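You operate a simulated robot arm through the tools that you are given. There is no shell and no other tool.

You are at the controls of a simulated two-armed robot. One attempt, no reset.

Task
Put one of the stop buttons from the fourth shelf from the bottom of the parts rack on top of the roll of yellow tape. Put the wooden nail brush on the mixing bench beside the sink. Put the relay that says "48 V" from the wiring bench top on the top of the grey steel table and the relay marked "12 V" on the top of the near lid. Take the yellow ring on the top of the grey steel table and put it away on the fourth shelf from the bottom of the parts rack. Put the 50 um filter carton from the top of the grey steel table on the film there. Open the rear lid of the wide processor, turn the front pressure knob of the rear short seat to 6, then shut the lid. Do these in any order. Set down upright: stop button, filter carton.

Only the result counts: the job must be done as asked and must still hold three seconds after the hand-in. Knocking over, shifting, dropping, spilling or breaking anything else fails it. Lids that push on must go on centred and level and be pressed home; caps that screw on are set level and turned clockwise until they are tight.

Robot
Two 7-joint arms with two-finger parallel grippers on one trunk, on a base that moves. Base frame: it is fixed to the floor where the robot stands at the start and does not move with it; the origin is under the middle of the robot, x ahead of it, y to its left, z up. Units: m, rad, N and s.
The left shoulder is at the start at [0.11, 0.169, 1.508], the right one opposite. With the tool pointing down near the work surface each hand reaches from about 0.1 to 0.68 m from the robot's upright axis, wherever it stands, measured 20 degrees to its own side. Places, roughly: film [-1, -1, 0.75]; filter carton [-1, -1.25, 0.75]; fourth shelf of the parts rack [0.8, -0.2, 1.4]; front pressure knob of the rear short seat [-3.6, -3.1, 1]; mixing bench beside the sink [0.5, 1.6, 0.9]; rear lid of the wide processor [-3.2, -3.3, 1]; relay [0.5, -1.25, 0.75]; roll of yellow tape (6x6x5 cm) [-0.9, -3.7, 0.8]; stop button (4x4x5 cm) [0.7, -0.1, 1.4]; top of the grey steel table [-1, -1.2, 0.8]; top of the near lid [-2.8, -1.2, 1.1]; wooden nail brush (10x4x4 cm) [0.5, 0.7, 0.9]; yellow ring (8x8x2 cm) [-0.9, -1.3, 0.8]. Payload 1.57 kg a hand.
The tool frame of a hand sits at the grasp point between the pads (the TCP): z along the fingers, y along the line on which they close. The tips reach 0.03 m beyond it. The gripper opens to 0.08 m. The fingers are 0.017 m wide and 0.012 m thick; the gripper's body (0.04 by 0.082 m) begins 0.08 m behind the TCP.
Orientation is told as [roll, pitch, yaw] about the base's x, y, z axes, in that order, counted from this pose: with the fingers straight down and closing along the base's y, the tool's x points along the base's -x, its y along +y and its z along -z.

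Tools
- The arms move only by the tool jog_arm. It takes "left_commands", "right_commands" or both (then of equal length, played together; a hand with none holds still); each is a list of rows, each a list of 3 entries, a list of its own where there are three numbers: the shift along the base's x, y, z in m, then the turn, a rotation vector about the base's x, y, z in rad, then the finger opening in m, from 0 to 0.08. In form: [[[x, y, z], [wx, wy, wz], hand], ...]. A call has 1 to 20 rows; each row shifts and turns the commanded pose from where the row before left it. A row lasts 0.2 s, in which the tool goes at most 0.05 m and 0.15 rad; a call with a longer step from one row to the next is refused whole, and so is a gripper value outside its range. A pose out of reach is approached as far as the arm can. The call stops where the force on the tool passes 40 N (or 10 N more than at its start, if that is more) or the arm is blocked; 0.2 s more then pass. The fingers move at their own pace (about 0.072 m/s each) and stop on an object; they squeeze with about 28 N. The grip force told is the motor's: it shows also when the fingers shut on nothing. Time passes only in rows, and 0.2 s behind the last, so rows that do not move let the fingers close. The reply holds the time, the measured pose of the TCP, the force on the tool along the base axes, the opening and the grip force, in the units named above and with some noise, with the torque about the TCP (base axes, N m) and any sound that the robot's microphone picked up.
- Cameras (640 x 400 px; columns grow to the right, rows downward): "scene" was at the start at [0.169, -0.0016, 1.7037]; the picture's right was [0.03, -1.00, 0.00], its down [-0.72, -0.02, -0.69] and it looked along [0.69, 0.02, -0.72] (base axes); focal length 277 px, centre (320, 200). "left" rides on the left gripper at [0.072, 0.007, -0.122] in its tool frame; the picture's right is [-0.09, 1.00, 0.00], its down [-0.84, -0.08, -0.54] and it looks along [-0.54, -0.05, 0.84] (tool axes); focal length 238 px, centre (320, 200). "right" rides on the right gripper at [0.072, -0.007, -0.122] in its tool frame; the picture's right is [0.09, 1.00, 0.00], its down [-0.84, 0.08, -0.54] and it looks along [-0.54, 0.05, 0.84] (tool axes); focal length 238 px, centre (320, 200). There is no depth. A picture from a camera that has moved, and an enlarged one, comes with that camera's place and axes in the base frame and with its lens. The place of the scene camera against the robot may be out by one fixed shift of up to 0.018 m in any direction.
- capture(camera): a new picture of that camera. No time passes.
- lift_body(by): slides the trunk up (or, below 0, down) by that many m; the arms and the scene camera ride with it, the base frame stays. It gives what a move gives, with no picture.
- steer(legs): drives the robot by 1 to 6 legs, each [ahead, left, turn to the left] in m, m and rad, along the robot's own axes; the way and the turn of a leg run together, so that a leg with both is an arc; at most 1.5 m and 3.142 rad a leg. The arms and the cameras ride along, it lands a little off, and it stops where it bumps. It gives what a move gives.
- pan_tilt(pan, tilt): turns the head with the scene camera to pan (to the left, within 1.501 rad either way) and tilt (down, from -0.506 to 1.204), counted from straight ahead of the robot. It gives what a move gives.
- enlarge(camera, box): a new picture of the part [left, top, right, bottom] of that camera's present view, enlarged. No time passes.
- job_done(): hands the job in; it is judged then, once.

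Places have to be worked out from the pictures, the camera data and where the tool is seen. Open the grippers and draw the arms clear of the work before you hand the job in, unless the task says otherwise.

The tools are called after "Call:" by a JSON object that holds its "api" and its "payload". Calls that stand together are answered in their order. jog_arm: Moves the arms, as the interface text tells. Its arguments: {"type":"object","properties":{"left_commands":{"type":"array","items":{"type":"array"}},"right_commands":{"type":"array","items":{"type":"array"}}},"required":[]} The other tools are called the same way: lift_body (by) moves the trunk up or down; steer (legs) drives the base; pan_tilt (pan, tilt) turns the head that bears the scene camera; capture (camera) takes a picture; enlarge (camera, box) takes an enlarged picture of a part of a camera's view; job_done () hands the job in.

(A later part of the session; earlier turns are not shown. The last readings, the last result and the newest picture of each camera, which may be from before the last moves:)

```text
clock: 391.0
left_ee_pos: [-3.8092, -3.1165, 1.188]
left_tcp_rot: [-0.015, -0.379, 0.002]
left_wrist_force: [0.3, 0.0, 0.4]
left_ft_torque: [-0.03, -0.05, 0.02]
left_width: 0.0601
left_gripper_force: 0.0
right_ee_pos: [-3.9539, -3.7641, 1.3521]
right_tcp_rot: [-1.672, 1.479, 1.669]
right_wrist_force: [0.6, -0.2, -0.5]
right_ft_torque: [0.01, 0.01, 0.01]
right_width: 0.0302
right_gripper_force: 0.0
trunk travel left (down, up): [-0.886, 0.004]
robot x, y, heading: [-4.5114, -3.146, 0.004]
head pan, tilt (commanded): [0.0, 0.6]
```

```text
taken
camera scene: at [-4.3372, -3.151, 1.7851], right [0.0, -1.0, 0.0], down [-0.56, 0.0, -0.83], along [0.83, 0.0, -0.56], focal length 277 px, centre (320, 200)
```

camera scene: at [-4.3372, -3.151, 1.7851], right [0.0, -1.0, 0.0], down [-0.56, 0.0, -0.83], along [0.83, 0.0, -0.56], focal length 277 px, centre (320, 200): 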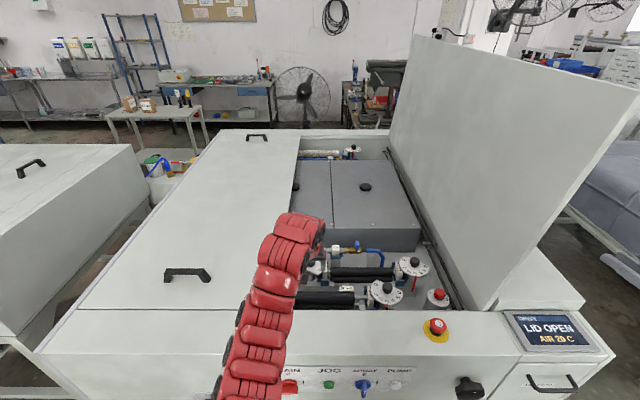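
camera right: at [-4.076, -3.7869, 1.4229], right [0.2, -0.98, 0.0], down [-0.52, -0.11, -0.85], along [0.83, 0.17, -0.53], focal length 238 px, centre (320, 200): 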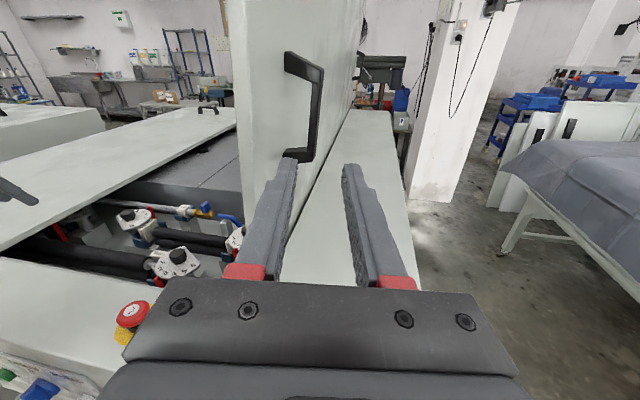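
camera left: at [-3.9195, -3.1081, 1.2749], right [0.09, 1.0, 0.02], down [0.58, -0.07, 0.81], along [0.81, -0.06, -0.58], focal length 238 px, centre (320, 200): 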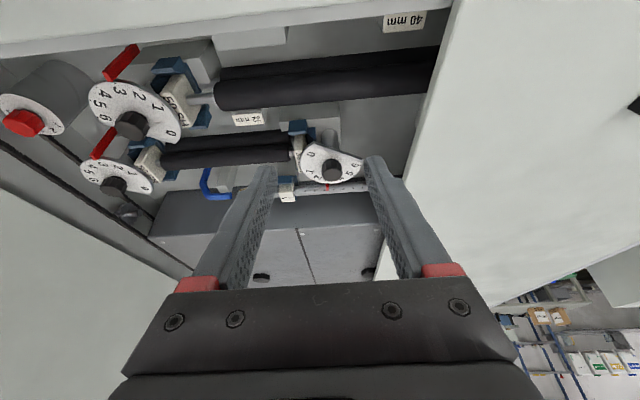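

I pull the right hand further back and outward so the base can move closer without touching the lid or handle.

Call:
{"api": "jog_arm", "payload": {"right_commands": [[[-0.03, -0.03, 0], [0, 0, 0], 0.03], [[-0.03, -0.03, 0], [0, 0, 0], 0.03], [[-0.03, -0.02, 0], [0, 0, 0], 0.03], [[-0.03, 0, 0], [0, 0, 0], 0.03]]}}

Call:
{"api": "enlarge", "payload": {"camera": "left", "box": [220, 80, 420, 220]}}

```text
clock: 392.0
left_ee_pos: [-3.8088, -3.1163, 1.1873]
left_tcp_rot: [-0.017, -0.379, 0.0]
left_wrist_force: [-0.1, -0.1, 0.5]
left_ft_torque: [-0.01, -0.02, -0.01]
left_width: 0.06
left_gripper_force: 0.2
right_ee_pos: [-4.0744, -3.8422, 1.351]
right_tcp_rot: [-1.677, 1.481, 1.669]
right_wrist_force: [-0.2, 0.6, -0.6]
right_ft_torque: [0.05, -0.01, 0.0]
right_width: 0.0298
right_gripper_force: 0.0
trunk travel left (down, up): [-0.886, 0.004]
robot x, y, heading: [-4.5114, -3.1487, 0.003]
head pan, tilt (commanded): [0.0, 0.6]
```

```text
2.86 times, centred on (320, 150) of left
camera zoom: at [-3.9205, -3.1085, 1.2753], right [0.09, 1.0, 0.02], down [0.58, -0.07, 0.81], along [0.81, -0.06, -0.58], focal length 681 px, centre (320, 343)
```

zoom: 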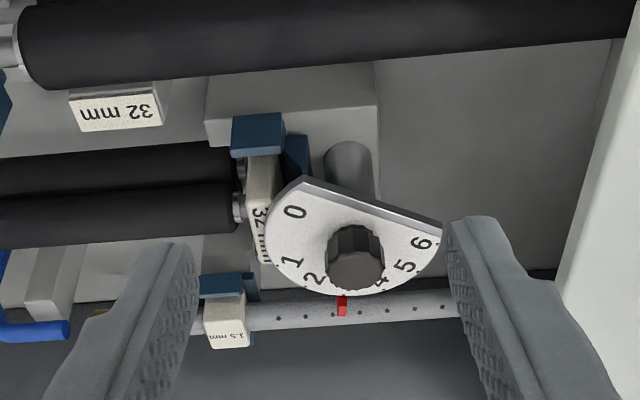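

I drive the base 0.17 m closer to the processor.

Call:
{"api": "steer", "payload": {"legs": [[0.17, 0.0, 0.0]]}}

Call:
{"api": "capture", "payload": {"camera": "left"}}

Call:
{"api": "capture", "payload": {"camera": "scene"}}

```text
clock: 393.4
left_ee_pos: [-3.6412, -3.1177, 1.1901]
left_tcp_rot: [-0.018, -0.38, 0.0]
left_wrist_force: [-0.2, -0.1, 1.3]
left_ft_torque: [-0.01, 0.0, 0.03]
left_width: 0.0601
left_gripper_force: 0.1
right_ee_pos: [-3.9086, -3.8424, 1.3511]
right_tcp_rot: [-1.681, 1.481, 1.66]
right_wrist_force: [0.2, 0.3, 0.4]
right_ft_torque: [0.02, 0.0, -0.03]
right_width: 0.0299
right_gripper_force: 0.0
trunk travel left (down, up): [-0.886, 0.004]
robot x, y, heading: [-4.3406, -3.1482, 0.003]
head pan, tilt (commanded): [0.0, 0.6]
```

```text
taken
camera left: at [-3.7526, -3.1087, 1.276], right [0.09, 1.0, 0.02], down [0.58, -0.07, 0.81], along [0.81, -0.06, -0.58], focal length 238 px, centre (320, 200)
```

left: 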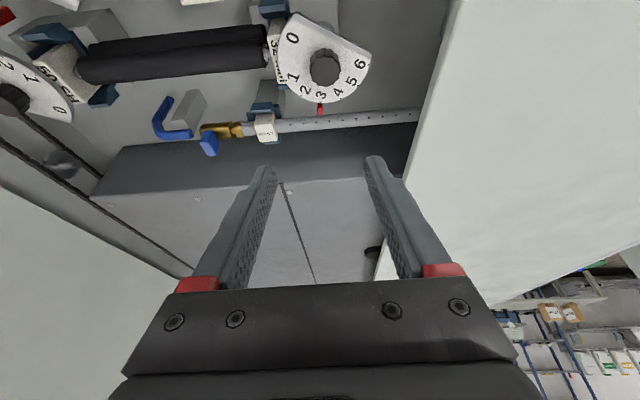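

```text
taken
camera scene: at [-4.1697, -3.1503, 1.7853], right [0.0, -1.0, 0.0], down [-0.56, 0.0, -0.83], along [0.83, 0.0, -0.56], focal length 277 px, centre (320, 200)
```

scene: 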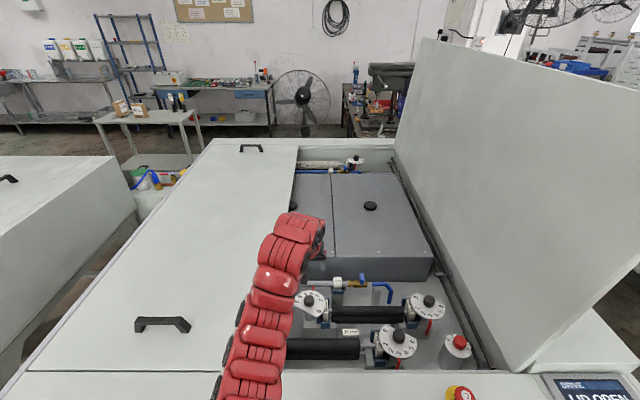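

The dial is fully visible now, index at 3. I enlarge it.

Call:
{"api": "enlarge", "payload": {"camera": "left", "box": [260, 5, 400, 125]}}

```text
3.33 times, centred on (330, 65) of left
camera zoom: at [-3.7526, -3.1087, 1.276], right [0.09, 1.0, 0.02], down [0.58, -0.07, 0.81], along [0.81, -0.06, -0.58], focal length 794 px, centre (287, 650)
```

zoom: 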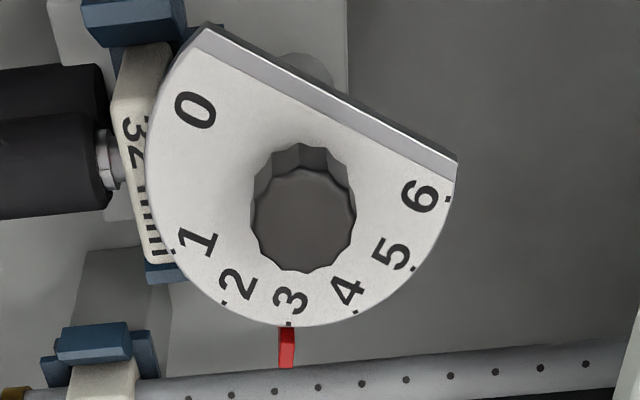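

The ticks 1–6 are 30° apart and the index is exactly at 3; so 6 needs a 90° clockwise turn (seen from above). Knob axis ≈[−3.6235,−3.110], top z≈1.015, Ø≈3.2 cm. I move the base 7 cm closer so the left hand can stand vertically over it.

Call:
{"api": "steer", "payload": {"legs": [[0.07, 0.0, 0.0]]}}

Call:
{"api": "jog_arm", "payload": {"left_commands": [[[-0.02, 0.004, -0.02], [0, 0.095, 0], 0.06], [[-0.015, 0.004, -0.03], [0, 0.095, 0], 0.06], [[-0.01, 0.0, -0.03], [0, 0.095, 0], 0.06], [[-0.005, 0, -0.03], [0.017, 0.095, 0], 0.06], [[0, 0, 0], [0, 0, 0], 0.06]]}}

Call:
{"api": "capture", "payload": {"camera": "left"}}

```text
clock: 394.4
left_ee_pos: [-3.575, -3.1167, 1.1914]
left_tcp_rot: [-0.017, -0.382, 0.0]
left_wrist_force: [-0.4, 0.2, 0.1]
left_ft_torque: [0.01, -0.03, 0.01]
left_width: 0.0598
left_gripper_force: 0.0
right_ee_pos: [-3.8424, -3.8429, 1.3531]
right_tcp_rot: [-1.7, 1.481, 1.641]
right_wrist_force: [0.4, 0.3, -1.0]
right_ft_torque: [-0.01, -0.04, 0.0]
right_width: 0.0299
right_gripper_force: 0.1
trunk travel left (down, up): [-0.886, 0.004]
robot x, y, heading: [-4.2729, -3.1503, 0.004]
head pan, tilt (commanded): [0.0, 0.6]
```

```text
clock: 395.6
left_ee_pos: [-3.6209, -3.1074, 1.0779]
left_tcp_rot: [0.0, 0.004, -0.002]
left_wrist_force: [0.4, -0.1, 0.2]
left_ft_torque: [0.0, -0.02, 0.0]
left_width: 0.06
left_gripper_force: 0.0
right_ee_pos: [-3.8386, -3.8429, 1.3514]
right_tcp_rot: [-1.663, 1.48, 1.678]
right_wrist_force: [0.6, -0.3, 0.6]
right_ft_torque: [0.01, 0.0, 0.0]
right_width: 0.0301
right_gripper_force: 0.1
trunk travel left (down, up): [-0.886, 0.004]
robot x, y, heading: [-4.2756, -3.146, 0.002]
head pan, tilt (commanded): [0.0, 0.6]
```

```text
taken
camera left: at [-3.6924, -3.1026, 1.2001], right [0.09, 1.0, 0.0], down [0.84, -0.08, 0.54], along [0.54, -0.05, -0.84], focal length 238 px, centre (320, 200)
```

left: 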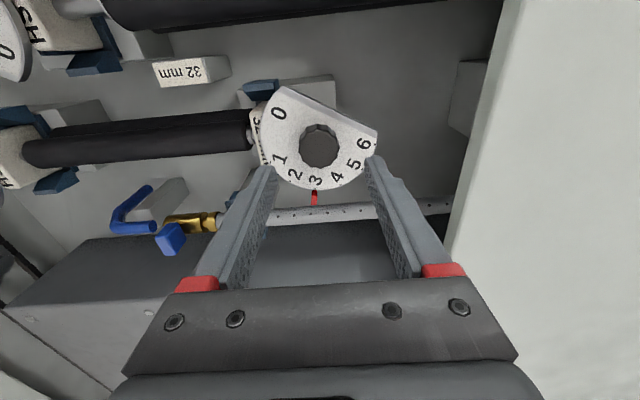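

Vertical now, nearly above the knob (axis ≈[−3.624,−3.110]). I yaw the hand +45° to leave room for a −90° turn, centre it, and lower around the knob.

Call:
{"api": "jog_arm", "payload": {"left_commands": [[[-0.001, -0.001, 0], [0, 0, 0.131], 0.06], [[-0.001, -0.001, 0], [0, 0, 0.131], 0.06], [[-0.001, 0, 0], [0, 0, 0.131], 0.06], [[0, 0, 0], [0, 0, 0.131], 0.06], [[0, 0, 0], [0, 0, 0.131], 0.06], [[0, 0, 0], [0, 0, 0.131], 0.06], [[0, 0, -0.015], [0, 0, 0], 0.055], [[0, 0, 0], [0, 0, 0], 0.055]]}}

Call:
{"api": "capture", "payload": {"camera": "left"}}

```text
clock: 397.4
left_ee_pos: [-3.623, -3.1107, 1.063]
left_tcp_rot: [0.001, 0.003, 0.784]
left_wrist_force: [-0.5, -0.6, -0.3]
left_ft_torque: [-0.04, 0.0, 0.01]
left_width: 0.055
left_gripper_force: 0.1
right_ee_pos: [-3.838, -3.8424, 1.3519]
right_tcp_rot: [-1.66, 1.48, 1.681]
right_wrist_force: [0.1, -1.3, -0.5]
right_ft_torque: [0.03, 0.0, 0.01]
right_width: 0.0299
right_gripper_force: 0.1
trunk travel left (down, up): [-0.886, 0.004]
robot x, y, heading: [-4.2734, -3.1476, 0.003]
head pan, tilt (commanded): [0.0, 0.6]
```

```text
taken
camera left: at [-3.6784, -3.1576, 1.1849], right [-0.64, 0.77, 0.0], down [0.65, 0.54, 0.54], along [0.42, 0.35, -0.84], focal length 238 px, centre (320, 200)
```

left: 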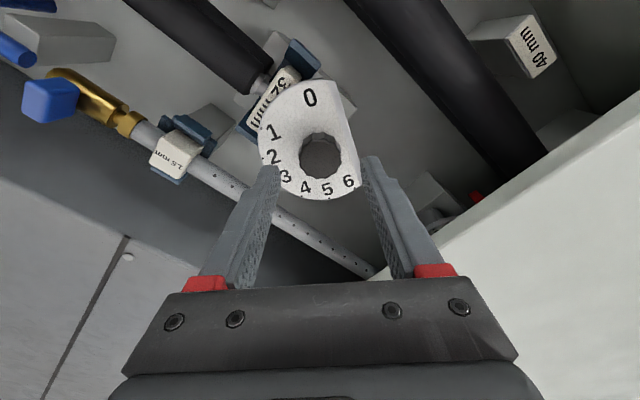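

The knob is centred between the fingers. I lower to z≈1.027 and close on it.

Call:
{"api": "jog_arm", "payload": {"left_commands": [[[-0.001, 0, -0.018], [0, 0, 0], 0.055], [[0, 0, -0.013], [0, 0, 0], 0.055], [[0, 0, -0.004], [0, 0, 0], 0.055], [[0, 0, 0], [0, 0, 0], 0.055]]}}

Call:
{"api": "capture", "payload": {"camera": "left"}}

```text
clock: 398.4
left_ee_pos: [-3.623, -3.111, 1.0275]
left_tcp_rot: [0.0, 0.002, 0.784]
left_wrist_force: [-0.8, -0.7, -0.9]
left_ft_torque: [0.01, 0.02, 0.03]
left_width: 0.0549
left_gripper_force: 0.0
right_ee_pos: [-3.8372, -3.8434, 1.3508]
right_tcp_rot: [-1.657, 1.481, 1.682]
right_wrist_force: [0.1, 0.2, -0.2]
right_ft_torque: [-0.01, -0.02, -0.02]
right_width: 0.0299
right_gripper_force: 0.0
trunk travel left (down, up): [-0.886, 0.004]
robot x, y, heading: [-4.2765, -3.1497, 0.002]
head pan, tilt (commanded): [0.0, 0.6]
```

```text
taken
camera left: at [-3.6796, -3.1582, 1.1501], right [-0.64, 0.77, 0.0], down [0.65, 0.54, 0.54], along [0.42, 0.35, -0.84], focal length 238 px, centre (320, 200)
```

left: 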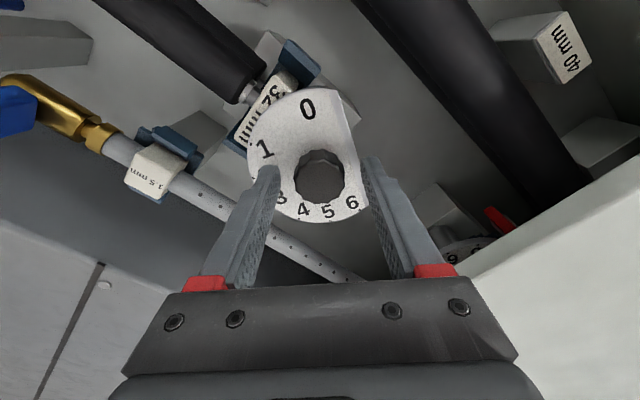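

Around the knob without contact. I close the left gripper on it.

Call:
{"api": "jog_arm", "payload": {"left_commands": [[[0, 0, -0.002], [0, 0, 0], 0.04], [[0, 0, 0], [0, 0, 0], 0.02], [[0, 0, 0], [0, 0, 0], 0.02], [[0, 0, 0], [0, 0, 0], 0.02]]}}

Call:
{"api": "capture", "payload": {"camera": "left"}}

```text
clock: 399.4
left_ee_pos: [-3.6236, -3.1123, 1.0261]
left_tcp_rot: [-0.002, 0.001, 0.785]
left_wrist_force: [3.4, -1.9, 2.8]
left_ft_torque: [-0.45, 0.35, 0.0]
left_width: 0.0329
left_gripper_force: 41.0
right_ee_pos: [-3.838, -3.8444, 1.3508]
right_tcp_rot: [-1.658, 1.48, 1.684]
right_wrist_force: [-0.8, -0.1, -0.1]
right_ft_torque: [0.0, -0.02, 0.0]
right_width: 0.0297
right_gripper_force: 0.1
trunk travel left (down, up): [-0.886, 0.004]
robot x, y, heading: [-4.2755, -3.1462, 0.0]
head pan, tilt (commanded): [0.0, 0.6]
```

```text
taken
camera left: at [-3.6792, -3.1585, 1.1483], right [-0.64, 0.77, 0.0], down [0.65, 0.54, 0.54], along [0.42, 0.34, -0.84], focal length 238 px, centre (320, 200)
```

left: 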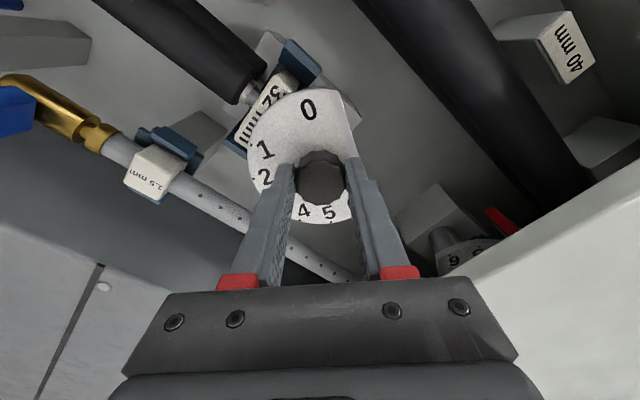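

Gripped (33 mm). I turn −0.3 rad first and check what moves.

Call:
{"api": "jog_arm", "payload": {"left_commands": [[[0, 0, 0], [0, 0, -0.1], 0.02], [[0, 0, 0], [0, 0, -0.1], 0.02], [[0, 0, 0], [0, 0, -0.1], 0.02], [[0, 0, 0], [0, 0, 0], 0.02]]}}

Call:
{"api": "capture", "payload": {"camera": "left"}}

Call:
{"api": "enlarge", "payload": {"camera": "scene", "box": [250, 250, 450, 370]}}

```text
clock: 400.4
left_ee_pos: [-3.6249, -3.1111, 1.0257]
left_tcp_rot: [0.001, 0.001, 0.482]
left_wrist_force: [-0.6, -1.7, 3.8]
left_ft_torque: [0.03, -0.07, 0.01]
left_width: 0.0326
left_gripper_force: 41.2
right_ee_pos: [-3.8383, -3.844, 1.3521]
right_tcp_rot: [-1.662, 1.481, 1.678]
right_wrist_force: [0.5, -0.7, 0.2]
right_ft_torque: [0.01, -0.02, -0.04]
right_width: 0.0301
right_gripper_force: 0.0
trunk travel left (down, up): [-0.886, 0.004]
robot x, y, heading: [-4.2714, -3.1479, 0.004]
head pan, tilt (commanded): [0.0, 0.6]
```

```text
taken
camera left: at [-3.6909, -3.1394, 1.1483], right [-0.38, 0.92, 0.0], down [0.78, 0.32, 0.54], along [0.5, 0.21, -0.84], focal length 238 px, centre (320, 200)
```

left: 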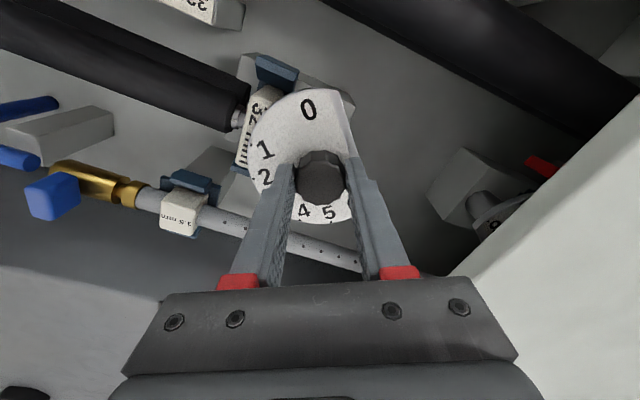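

```text
3.20 times, centred on (350, 310) of scene
camera zoom: at [-4.0985, -3.1506, 1.785], right [0.0, -1.0, 0.0], down [-0.56, 0.0, -0.83], along [0.83, 0.0, -0.56], focal length 887 px, centre (224, -152)
```

zoom: 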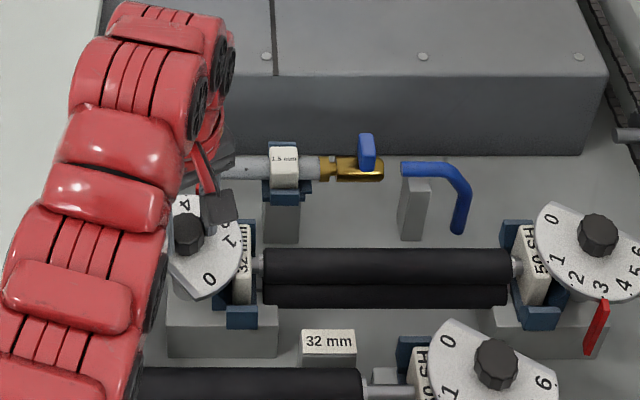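

The dial plate turns with the knob, as expected. I continue the clockwise turn to −90° in total.

Call:
{"api": "jog_arm", "payload": {"left_commands": [[[0, 0, 0], [0, 0, -0.141], 0.02], [[0, 0, 0], [0, 0, -0.141], 0.02], [[0, 0, 0], [0, 0, -0.141], 0.02], [[0, 0, 0], [0, 0, -0.141], 0.02], [[0, 0, 0], [0, 0, -0.141], 0.02], [[0, 0, 0], [0, 0, -0.141], 0.02], [[0, 0, 0], [0, 0, -0.141], 0.02], [[0, 0, 0], [0, 0, -0.141], 0.02], [[0, 0, 0], [0, 0, -0.14], 0.02], [[0, 0, 0], [0, 0, 0], 0.02]]}}

Call:
{"api": "capture", "payload": {"camera": "left"}}

Call:
{"api": "enlarge", "payload": {"camera": "scene", "box": [250, 250, 450, 370]}}

```text
clock: 402.6
left_ee_pos: [-3.624, -3.1075, 1.0262]
left_tcp_rot: [0.0, 0.003, -0.782]
left_wrist_force: [1.7, 16.9, 1.4]
left_ft_torque: [1.18, 0.42, 0.06]
left_width: 0.0328
left_gripper_force: 40.6
right_ee_pos: [-3.8367, -3.8405, 1.352]
right_tcp_rot: [-1.655, 1.482, 1.685]
right_wrist_force: [-0.6, 0.3, 0.1]
right_ft_torque: [0.02, 0.01, -0.01]
right_width: 0.0303
right_gripper_force: 0.0
trunk travel left (down, up): [-0.886, 0.004]
robot x, y, heading: [-4.274, -3.1455, 0.0]
head pan, tilt (commanded): [0.0, 0.6]
```

```text
taken
camera left: at [-3.6699, -3.0528, 1.1483], right [0.77, 0.64, 0.0], down [0.54, -0.65, 0.54], along [0.35, -0.41, -0.84], focal length 238 px, centre (320, 200)
```

left: 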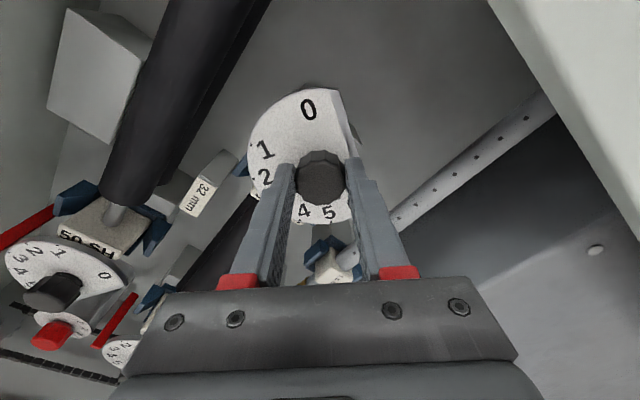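

```text
3.20 times, centred on (350, 310) of scene
camera zoom: at [-4.0979, -3.1466, 1.785], right [0.0, -1.0, 0.0], down [-0.56, 0.0, -0.83], along [0.83, 0.0, -0.56], focal length 887 px, centre (224, -152)
```

zoom: 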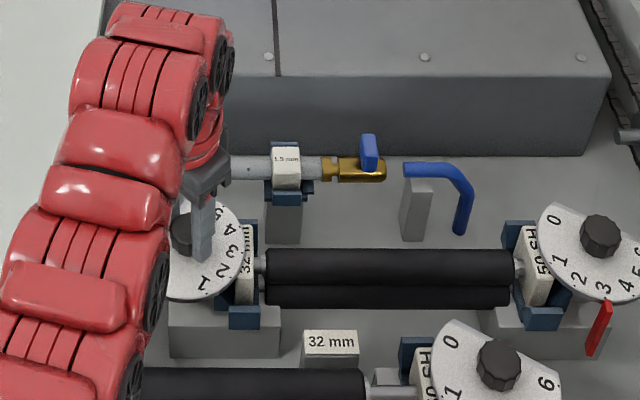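

Turned 90°. I open and rise to check the dial against the index.

Call:
{"api": "jog_arm", "payload": {"left_commands": [[[0, 0, 0], [0, 0, 0], 0.04], [[0, 0, 0], [0, 0, 0], 0.055], [[0, 0, 0], [0, 0, 0], 0.055], [[0, 0, 0.02], [0, 0, 0], 0.055], [[0, 0, 0.025], [0, 0, 0], 0.055], [[0, 0, 0], [0, 0, 0], 0.055]]}}

Call:
{"api": "capture", "payload": {"camera": "left"}}

Call:
{"api": "enlarge", "payload": {"camera": "left", "box": [230, 60, 410, 220]}}

```text
clock: 404.0
left_ee_pos: [-3.6253, -3.1121, 1.0716]
left_tcp_rot: [0.002, 0.003, -0.782]
left_wrist_force: [-0.6, -0.3, 0.1]
left_ft_torque: [0.04, -0.04, -0.01]
left_width: 0.0548
left_gripper_force: 0.0
right_ee_pos: [-3.8393, -3.8442, 1.3506]
right_tcp_rot: [-1.668, 1.478, 1.67]
right_wrist_force: [-0.4, 0.0, 0.4]
right_ft_torque: [0.02, -0.02, 0.02]
right_width: 0.03
right_gripper_force: 0.1
trunk travel left (down, up): [-0.886, 0.004]
robot x, y, heading: [-4.2764, -3.1471, -0.001]
head pan, tilt (commanded): [0.0, 0.6]
```

```text
taken
camera left: at [-3.6709, -3.0581, 1.1942], right [0.77, 0.64, 0.0], down [0.54, -0.65, 0.54], along [0.35, -0.41, -0.84], focal length 238 px, centre (320, 200)
```

left: 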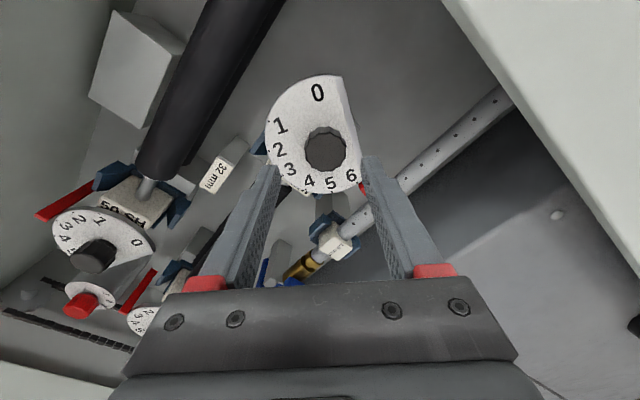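

```text
2.50 times, centred on (320, 140) of left
camera zoom: at [-3.6709, -3.0581, 1.1942], right [0.77, 0.64, 0.0], down [0.54, -0.65, 0.54], along [0.35, -0.41, -0.84], focal length 596 px, centre (320, 350)
```

zoom: 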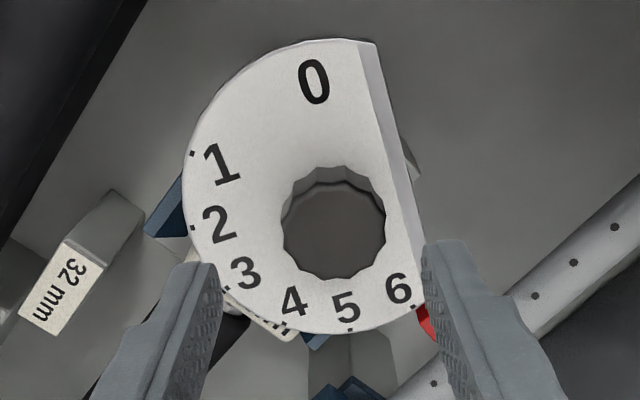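

The index is next to 6, partly hidden by a finger. I yaw the hand back to get a clear view.

Call:
{"api": "jog_arm", "payload": {"left_commands": [[[0, 0, 0.004], [0, 0, 0.13], 0.06], [[0, 0, 0], [0, 0, 0.13], 0.07], [[0, 0, 0], [0, 0, 0.13], 0.08], [[0, 0, 0], [0, 0, 0.13], 0.08], [[0, 0, 0], [0, 0, 0.13], 0.08], [[0, 0, 0], [0, 0, 0.13], 0.08], [[0, 0, 0], [0, 0, 0], 0.08]]}}

Call:
{"api": "enlarge", "payload": {"camera": "left", "box": [230, 60, 410, 220]}}

```text
clock: 405.6
left_ee_pos: [-3.6258, -3.112, 1.074]
left_tcp_rot: [0.0, 0.004, -0.002]
left_wrist_force: [0.3, 0.5, -0.1]
left_ft_torque: [-0.01, -0.02, -0.02]
left_width: 0.0801
left_gripper_force: 0.0
right_ee_pos: [-3.8357, -3.8432, 1.3516]
right_tcp_rot: [-1.658, 1.48, 1.683]
right_wrist_force: [0.6, 0.0, 0.1]
right_ft_torque: [0.0, 0.02, -0.03]
right_width: 0.0303
right_gripper_force: 0.0
trunk travel left (down, up): [-0.886, 0.004]
robot x, y, heading: [-4.2762, -3.1484, 0.004]
head pan, tilt (commanded): [0.0, 0.6]
```

```text
2.50 times, centred on (320, 140) of left
camera zoom: at [-3.6959, -3.1047, 1.1971], right [0.09, 1.0, 0.0], down [0.84, -0.08, 0.54], along [0.54, -0.05, -0.84], focal length 596 px, centre (320, 350)
```

zoom: 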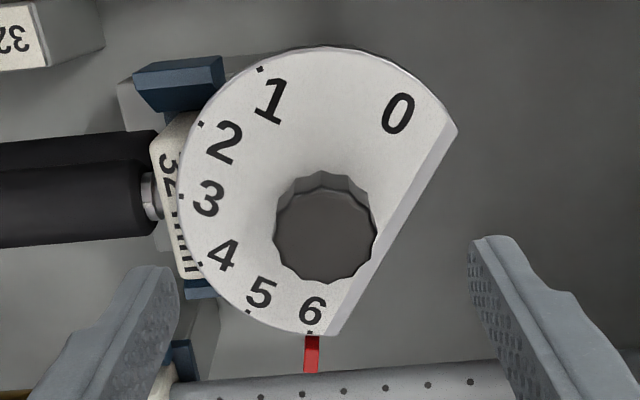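

The index stands exactly at the tick of 6. I raise and tilt the left hand out of the cavity, then back the base off to its earlier spot for closing the lid.

Call:
{"api": "jog_arm", "payload": {"left_commands": [[[0.01, 0, 0.03], [0, -0.095, 0], 0.06], [[0.015, 0, 0.03], [0, -0.095, 0], 0.06], [[0.015, 0, 0.03], [0, -0.095, 0], 0.06], [[0.01, 0, 0.025], [0, -0.095, 0], 0.06], [[0, 0, 0], [0, 0, 0], 0.06]]}}

Call:
{"api": "steer", "payload": {"legs": [[-0.237, 0.0, 0.0]]}}

Call:
{"api": "capture", "payload": {"camera": "right"}}

Call:
{"api": "capture", "payload": {"camera": "scene"}}

```text
clock: 406.8
left_ee_pos: [-3.574, -3.1106, 1.1906]
left_tcp_rot: [0.001, -0.38, -0.003]
left_wrist_force: [0.8, 0.1, -0.2]
left_ft_torque: [0.01, 0.0, -0.01]
left_width: 0.0601
left_gripper_force: 0.0
right_ee_pos: [-3.8368, -3.8438, 1.3498]
right_tcp_rot: [-1.658, 1.48, 1.685]
right_wrist_force: [0.3, -0.5, 0.5]
right_ft_torque: [-0.03, 0.01, -0.02]
right_width: 0.0297
right_gripper_force: 0.1
trunk travel left (down, up): [-0.886, 0.004]
robot x, y, heading: [-4.272, -3.1463, 0.001]
head pan, tilt (commanded): [0.0, 0.6]
```

```text
clock: 408.6
left_ee_pos: [-3.8124, -3.1095, 1.1886]
left_tcp_rot: [0.003, -0.378, 0.0]
left_wrist_force: [-1.0, 0.6, 0.0]
left_ft_torque: [0.0, 0.01, -0.02]
left_width: 0.0599
left_gripper_force: 0.1
right_ee_pos: [-4.0728, -3.8428, 1.3504]
right_tcp_rot: [-1.648, 1.479, 1.695]
right_wrist_force: [0.4, -0.9, 0.2]
right_ft_torque: [-0.01, -0.01, 0.01]
right_width: 0.03
right_gripper_force: 0.0
trunk travel left (down, up): [-0.886, 0.004]
robot x, y, heading: [-4.5102, -3.1474, 0.006]
head pan, tilt (commanded): [0.0, 0.6]
```

```text
taken
camera right: at [-4.1932, -3.8664, 1.422], right [0.2, -0.98, 0.0], down [-0.52, -0.11, -0.84], along [0.83, 0.17, -0.54], focal length 238 px, centre (320, 200)
```

right: 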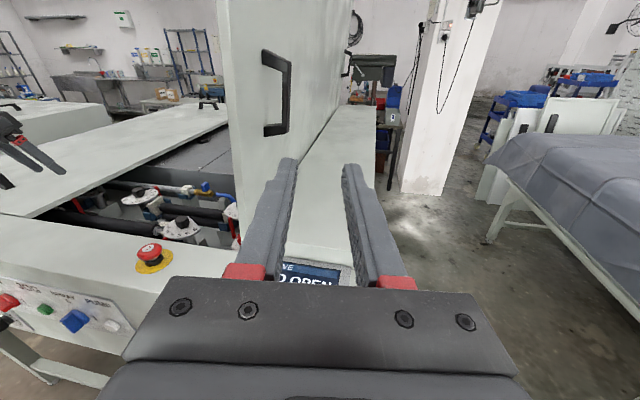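

```text
taken
camera scene: at [-4.3342, -3.1506, 1.7848], right [0.0, -1.0, 0.0], down [-0.57, 0.0, -0.82], along [0.82, 0.0, -0.57], focal length 277 px, centre (320, 200)
```

scene: 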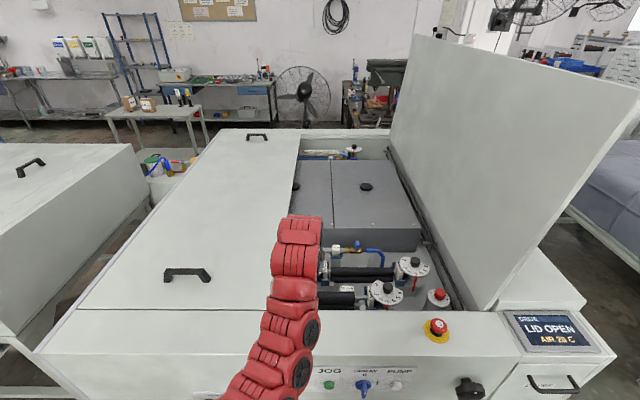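

The left hand must clear the lid's sweep, so I move it back and left; meanwhile the right hand retraces its way toward the handle.

Call:
{"api": "jog_arm", "payload": {"left_commands": [[[-0.03, 0.035, 0], [0, 0, 0], 0.06], [[-0.03, 0.035, 0], [0, 0, 0], 0.06], [[-0.03, 0.035, 0], [0, 0, 0], 0.06], [[-0.03, 0.035, 0], [0, 0, 0], 0.06], [[-0.03, 0.035, 0], [0, 0, 0], 0.06], [[-0.03, 0.035, 0], [0, 0, 0], 0.06]], "right_commands": [[[0.03, 0, 0], [0, 0, 0], 0.03], [[0.03, 0.02, 0], [0, 0, 0], 0.03], [[0.03, 0.03, 0], [0, 0, 0], 0.03], [[0.03, 0.028, 0], [0, 0, 0], 0.03], [[0.04, 0.01, 0], [0, 0, 0], 0.03], [[0.03, 0.008, 0], [0, 0, 0], 0.03]]}}

Call:
{"api": "capture", "payload": {"camera": "right"}}

Call:
{"api": "capture", "payload": {"camera": "scene"}}

```text
clock: 410.0
left_ee_pos: [-3.9922, -2.899, 1.19]
left_tcp_rot: [0.0, -0.376, 0.0]
left_wrist_force: [0.0, -0.1, -0.6]
left_ft_torque: [-0.04, 0.04, -0.01]
left_width: 0.06
left_gripper_force: 0.0
right_ee_pos: [-3.882, -3.7462, 1.3519]
right_tcp_rot: [-1.651, 1.481, 1.693]
right_wrist_force: [-0.1, -0.2, 0.3]
right_ft_torque: [-0.03, 0.01, 0.0]
right_width: 0.0299
right_gripper_force: 0.0
trunk travel left (down, up): [-0.886, 0.004]
robot x, y, heading: [-4.5067, -3.1503, -0.0]
head pan, tilt (commanded): [0.0, 0.6]
```

```text
taken
camera right: at [-4.0034, -3.7691, 1.4226], right [0.2, -0.98, 0.0], down [-0.52, -0.11, -0.84], along [0.83, 0.17, -0.54], focal length 238 px, centre (320, 200)
```

right: 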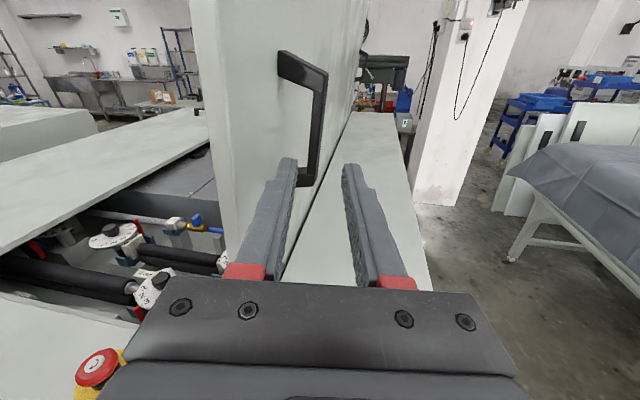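

```text
taken
camera scene: at [-4.3355, -3.149, 1.7849], right [0.0, -1.0, 0.0], down [-0.57, 0.0, -0.82], along [0.82, 0.0, -0.57], focal length 277 px, centre (320, 200)
```

scene: 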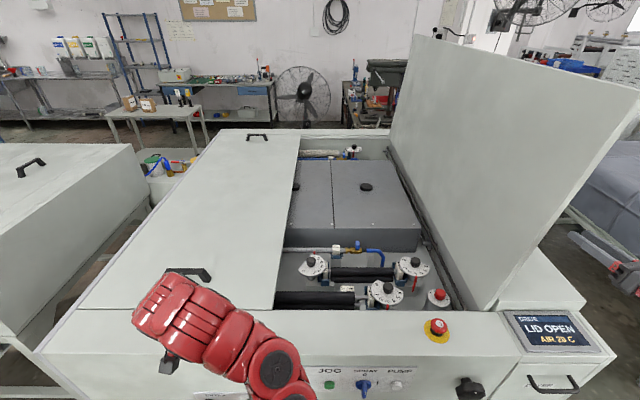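

The bar is between the finger lines again. I advance along the finger direction and close on it.

Call:
{"api": "jog_arm", "payload": {"right_commands": [[[0.031, 0.0055, 0], [0, 0, 0], 0.03], [[0.031, 0.0055, 0], [0, 0, 0], 0.03], [[0.031, 0.0055, 0], [0, 0, 0], 0.03], [[0.031, 0.0055, 0], [0, 0, 0], 0.03], [[0, 0, 0], [0, 0, 0], 0.03]]}}

Call:
{"api": "capture", "payload": {"camera": "right"}}

```text
clock: 411.2
left_ee_pos: [-3.9926, -2.8982, 1.1896]
left_tcp_rot: [0.002, -0.378, -0.001]
left_wrist_force: [-1.5, -0.8, 0.5]
left_ft_torque: [0.01, 0.07, 0.04]
left_width: 0.0599
left_gripper_force: 0.2
right_ee_pos: [-3.7584, -3.7232, 1.3517]
right_tcp_rot: [-1.67, 1.479, 1.673]
right_wrist_force: [0.4, 0.4, -0.5]
right_ft_torque: [0.0, 0.0, 0.0]
right_width: 0.0301
right_gripper_force: 0.0
trunk travel left (down, up): [-0.886, 0.004]
robot x, y, heading: [-4.5146, -3.1484, 0.005]
head pan, tilt (commanded): [0.0, 0.6]
```

```text
taken
camera right: at [-3.8806, -3.7473, 1.4222], right [0.2, -0.98, 0.0], down [-0.52, -0.11, -0.85], along [0.83, 0.17, -0.53], focal length 238 px, centre (320, 200)
```

right: 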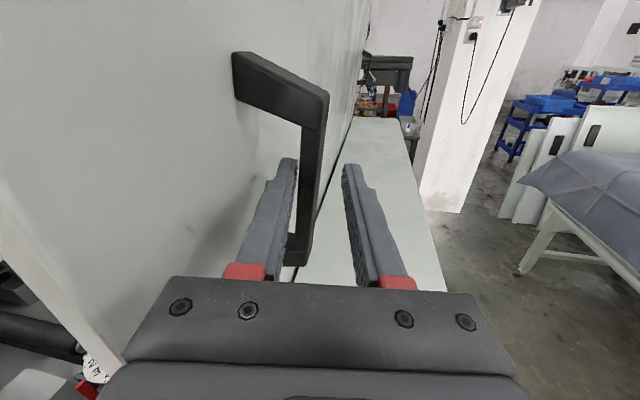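

I close on the bar and start bringing the lid back along the fitted arc (hinge y≈−3.638, z≈1.041, R≈0.319).

Call:
{"api": "jog_arm", "payload": {"right_commands": [[[0, 0.001, -0.001], [0, 0, 0], 0.0], [[0, 0, 0], [0, 0, 0], 0.0], [[0, 0, 0], [0, 0, 0], 0.0]]}}

Call:
{"api": "jog_arm", "payload": {"right_commands": [[[0, 0.0157, 0.0038], [-0.05, 0, 0], 0.0], [[0, 0.0157, 0.0031], [-0.05, 0, 0], 0.0], [[0, 0.0317, 0.0036], [-0.1, 0, 0], 0.0], [[0, 0.032, 0.0004], [-0.1, 0, 0], 0.0], [[0, 0, 0], [0, 0, 0], 0.0]]}}

Call:
{"api": "capture", "payload": {"camera": "scene"}}

```text
clock: 412.0
left_ee_pos: [-3.9943, -2.8953, 1.1903]
left_tcp_rot: [-0.001, -0.379, 0.002]
left_wrist_force: [0.7, -0.1, 0.5]
left_ft_torque: [-0.01, 0.01, 0.0]
left_width: 0.0601
left_gripper_force: 0.1
right_ee_pos: [-3.7602, -3.7174, 1.3505]
right_tcp_rot: [-1.664, 1.482, 1.683]
right_wrist_force: [-8.9, 16.7, -2.3]
right_ft_torque: [0.62, -0.22, -0.37]
right_width: 0.0149
right_gripper_force: 30.3
trunk travel left (down, up): [-0.886, 0.004]
robot x, y, heading: [-4.5132, -3.1461, 0.005]
head pan, tilt (commanded): [0.0, 0.6]
```

```text
clock: 413.2
left_ee_pos: [-3.9924, -2.9001, 1.1908]
left_tcp_rot: [0.002, -0.378, -0.002]
left_wrist_force: [0.0, -0.5, -0.4]
left_ft_torque: [0.03, 0.02, -0.05]
left_width: 0.06
left_gripper_force: 0.0
right_ee_pos: [-3.7606, -3.6284, 1.3625]
right_tcp_rot: [1.344, 1.361, -1.599]
right_wrist_force: [2.5, -6.4, 13.9]
right_ft_torque: [0.73, -0.59, -0.5]
right_width: 0.0148
right_gripper_force: 30.6
trunk travel left (down, up): [-0.886, 0.004]
robot x, y, heading: [-4.5118, -3.144, 0.004]
head pan, tilt (commanded): [0.0, 0.6]
```

```text
taken
camera scene: at [-4.3381, -3.1519, 1.7853], right [0.0, -1.0, 0.0], down [-0.56, 0.0, -0.83], along [0.83, 0.0, -0.56], focal length 277 px, centre (320, 200)
```

scene: 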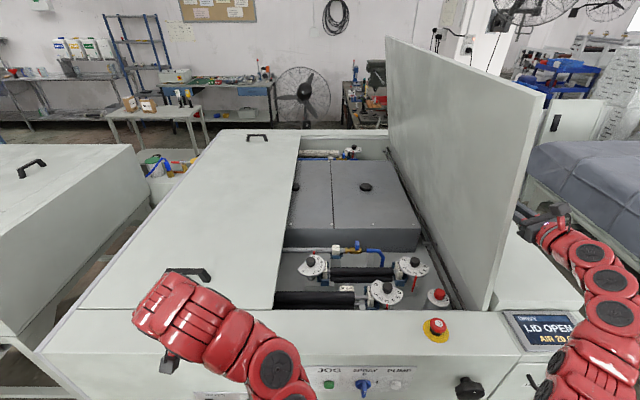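

The lid follows. I continue closing along the arc.

Call:
{"api": "jog_arm", "payload": {"right_commands": [[[0, 0.0325, -0.0042], [-0.1, 0, 0], 0.0], [[0, 0.0313, -0.0059], [-0.1, 0, 0], 0.0], [[0, 0.0307, -0.009], [-0.1, 0, 0], 0.0], [[0, 0.0295, -0.0121], [-0.1, 0, 0], 0.0], [[0, 0.0282, -0.0149], [-0.1, 0, 0], 0.0], [[0, 0, 0], [0, 0, 0], 0.0]]}}

Call:
{"api": "capture", "payload": {"camera": "scene"}}

```text
clock: 414.6
left_ee_pos: [-3.9945, -2.8985, 1.1906]
left_tcp_rot: [0.0, -0.381, -0.001]
left_wrist_force: [0.5, -0.5, 1.2]
left_ft_torque: [-0.01, 0.0, 0.02]
left_width: 0.06
left_gripper_force: 0.1
right_ee_pos: [-3.7612, -3.4732, 1.3183]
right_tcp_rot: [1.366, 0.859, -1.58]
right_wrist_force: [4.8, 7.9, 20.6]
right_ft_torque: [0.55, -0.32, -0.45]
right_width: 0.0149
right_gripper_force: 30.3
trunk travel left (down, up): [-0.886, 0.004]
robot x, y, heading: [-4.5118, -3.1455, 0.008]
head pan, tilt (commanded): [0.0, 0.6]
```

```text
taken
camera scene: at [-4.3383, -3.1483, 1.7853], right [0.0, -1.0, 0.0], down [-0.56, 0.0, -0.83], along [0.83, 0.0, -0.56], focal length 277 px, centre (320, 200)
```

scene: 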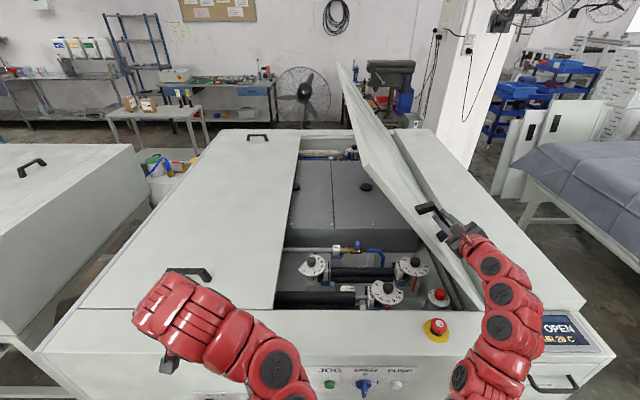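

Going well. I continue down to about 0.37 rad.

Call:
{"api": "jog_arm", "payload": {"right_commands": [[[0, 0.0273, -0.0166], [-0.1, 0, 0], 0.0], [[0, 0.0248, -0.0201], [-0.1, 0, 0], 0.0], [[0, 0.0228, -0.0225], [-0.1, 0, 0], 0.0], [[0, 0.0202, -0.0247], [-0.1, 0, 0], 0.0], [[0, 0.0176, -0.0267], [-0.1, 0, 0], 0.0], [[0, 0, 0], [0, 0, 0], 0.0]]}}

Call:
{"api": "capture", "payload": {"camera": "scene"}}

```text
clock: 416.0
left_ee_pos: [-3.9942, -2.8967, 1.1908]
left_tcp_rot: [-0.001, -0.38, -0.002]
left_wrist_force: [-0.1, -0.2, -0.3]
left_ft_torque: [-0.02, 0.01, 0.0]
left_width: 0.0601
left_gripper_force: 0.0
right_ee_pos: [-3.7611, -3.3597, 1.2061]
right_tcp_rot: [1.367, 0.359, -1.58]
right_wrist_force: [-4.3, 13.9, 5.7]
right_ft_torque: [0.62, -0.7, 0.14]
right_width: 0.0147
right_gripper_force: 30.4
trunk travel left (down, up): [-0.886, 0.004]
robot x, y, heading: [-4.511, -3.1479, 0.009]
head pan, tilt (commanded): [0.0, 0.6]
```

```text
taken
camera scene: at [-4.3383, -3.1478, 1.7853], right [0.0, -1.0, 0.0], down [-0.56, 0.0, -0.83], along [0.83, 0.0, -0.56], focal length 277 px, centre (320, 200)
```

scene: 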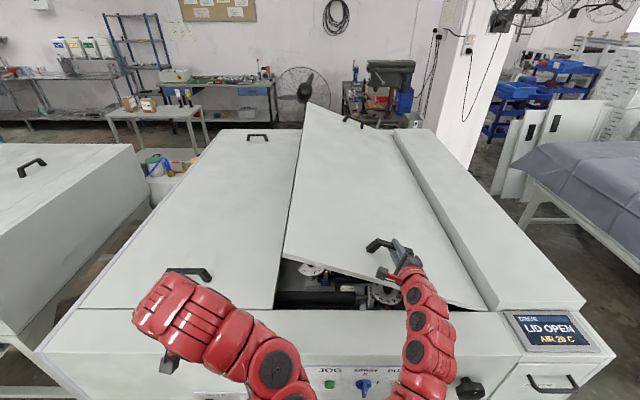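

Almost closed. I go on to about 0.07 rad.

Call:
{"api": "jog_arm", "payload": {"right_commands": [[[0, 0.0135, -0.0282], [-0.095, 0, 0], 0.0], [[0, 0.0115, -0.0298], [-0.095, 0, 0], 0.0], [[0, 0.0085, -0.0306], [-0.095, 0, 0], 0.0], [[0, 0, 0], [0, 0, 0], 0.0]]}}

Call:
{"api": "capture", "payload": {"camera": "scene"}}

```text
clock: 417.0
left_ee_pos: [-3.9932, -2.8959, 1.1895]
left_tcp_rot: [-0.002, -0.378, 0.0]
left_wrist_force: [-1.1, -0.1, 0.6]
left_ft_torque: [0.01, -0.03, 0.03]
left_width: 0.0601
left_gripper_force: 0.2
right_ee_pos: [-3.7605, -3.3262, 1.1157]
right_tcp_rot: [1.368, 0.073, -1.577]
right_wrist_force: [-4.9, 19.3, -0.7]
right_ft_torque: [-0.34, -0.47, 0.92]
right_width: 0.0143
right_gripper_force: 30.6
trunk travel left (down, up): [-0.886, 0.004]
robot x, y, heading: [-4.5135, -3.1466, 0.003]
head pan, tilt (commanded): [0.0, 0.6]
```

```text
taken
camera scene: at [-4.3377, -3.1457, 1.785], right [0.0, -1.0, 0.0], down [-0.56, 0.0, -0.83], along [0.83, 0.0, -0.56], focal length 277 px, centre (320, 200)
```

scene: 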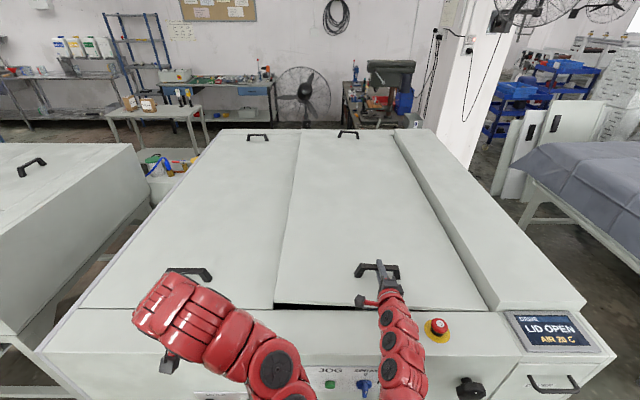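

Only ≈2 cm left. I lower the last bit gently.

Call:
{"api": "jog_arm", "payload": {"right_commands": [[[0, 0.001, -0.009], [-0.028, 0, 0], 0.0], [[0, 0.001, -0.008], [-0.025, 0, 0], 0.0], [[0, 0.0005, -0.005], [-0.018, 0, 0], 0.0], [[0, 0, 0], [0, 0, 0], 0.0]]}}

Call:
{"api": "capture", "payload": {"camera": "scene"}}

```text
clock: 418.0
left_ee_pos: [-3.9922, -2.8938, 1.189]
left_tcp_rot: [-0.003, -0.377, 0.002]
left_wrist_force: [0.0, -1.5, -0.1]
left_ft_torque: [-0.01, -0.01, -0.06]
left_width: 0.0597
left_gripper_force: 0.0
right_ee_pos: [-3.7596, -3.3209, 1.0935]
right_tcp_rot: [1.367, 0.001, -1.576]
right_wrist_force: [-4.2, 28.3, -2.7]
right_ft_torque: [-0.42, -0.44, 0.5]
right_width: 0.0144
right_gripper_force: 30.7
trunk travel left (down, up): [-0.886, 0.004]
robot x, y, heading: [-4.5107, -3.1464, -0.001]
head pan, tilt (commanded): [0.0, 0.6]
```

```text
taken
camera scene: at [-4.3366, -3.1435, 1.7849], right [0.0, -1.0, 0.0], down [-0.56, -0.01, -0.83], along [0.83, 0.0, -0.56], focal length 277 px, centre (320, 200)
```

scene: 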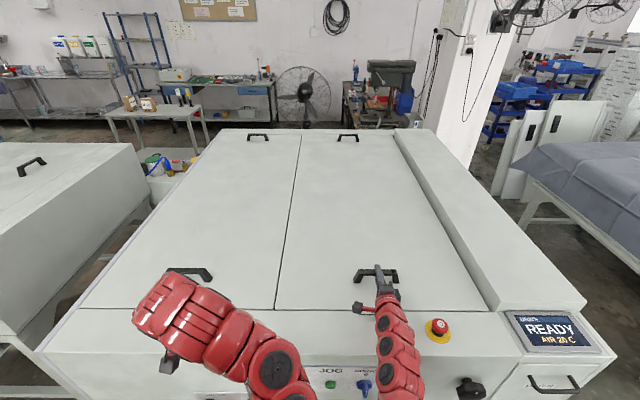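

The panel shows READY again — the lid is shut. I open the fingers and withdraw backwards along the finger direction.

Call:
{"api": "jog_arm", "payload": {"right_commands": [[[0, -0.001, 0], [0, 0, 0], 0.02], [[0, 0, 0], [0, 0, 0], 0.03], [[0, 0, 0], [0, 0, 0], 0.03], [[-0.025, 0, 0.0045], [0, 0, 0], 0.03], [[-0.03, 0, 0.0055], [0, 0, 0], 0.03], [[-0.03, 0, 0.0055], [0, 0, 0], 0.03], [[-0.02, 0, 0.03], [0, 0, 0], 0.03], [[-0.02, 0, 0.04], [0, 0, 0], 0.03]]}}

Call:
{"api": "capture", "payload": {"camera": "right"}}

Call:
{"api": "enlarge", "payload": {"camera": "scene", "box": [200, 200, 600, 400]}}

```text
clock: 419.8
left_ee_pos: [-3.9926, -2.8986, 1.1909]
left_tcp_rot: [0.001, -0.38, -0.002]
left_wrist_force: [-0.7, -0.7, 0.5]
left_ft_torque: [0.0, 0.03, -0.03]
left_width: 0.0598
left_gripper_force: 0.0
right_ee_pos: [-3.8872, -3.3299, 1.1797]
right_tcp_rot: [1.369, 0.004, -1.583]
right_wrist_force: [0.2, -0.1, 0.6]
right_ft_torque: [0.01, -0.01, -0.02]
right_width: 0.0301
right_gripper_force: 0.0
trunk travel left (down, up): [-0.886, 0.004]
robot x, y, heading: [-4.5125, -3.1469, -0.002]
head pan, tilt (commanded): [0.0, 0.6]
```

```text
taken
camera right: at [-4.0074, -3.2552, 1.198], right [0.2, 0.09, 0.98], down [-0.53, -0.83, 0.18], along [0.83, -0.55, -0.12], focal length 238 px, centre (320, 200)
```

right: 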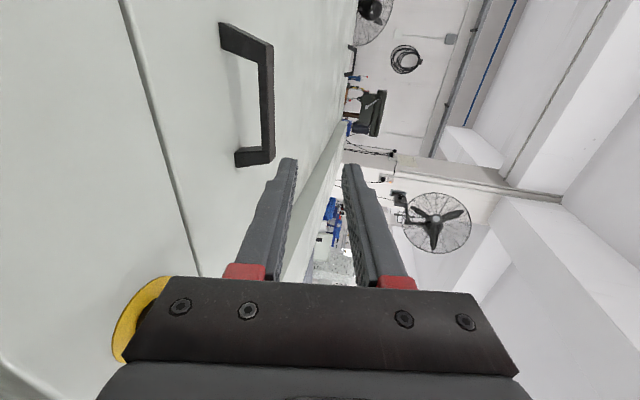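

```text
1.60 times, centred on (400, 300) of scene
camera zoom: at [-4.3369, -3.1496, 1.7851], right [0.0, -1.0, 0.0], down [-0.56, 0.0, -0.83], along [0.83, 0.0, -0.56], focal length 444 px, centre (192, 40)
```

zoom: 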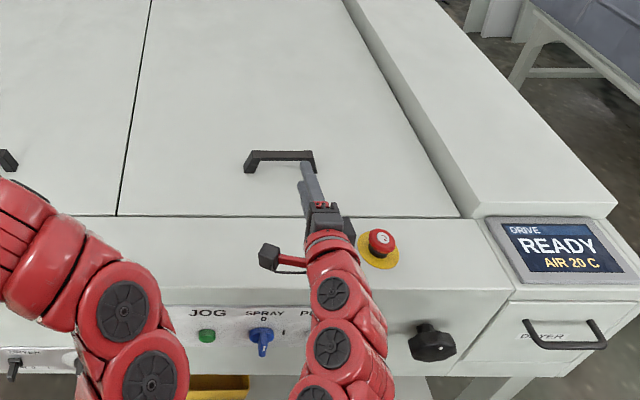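

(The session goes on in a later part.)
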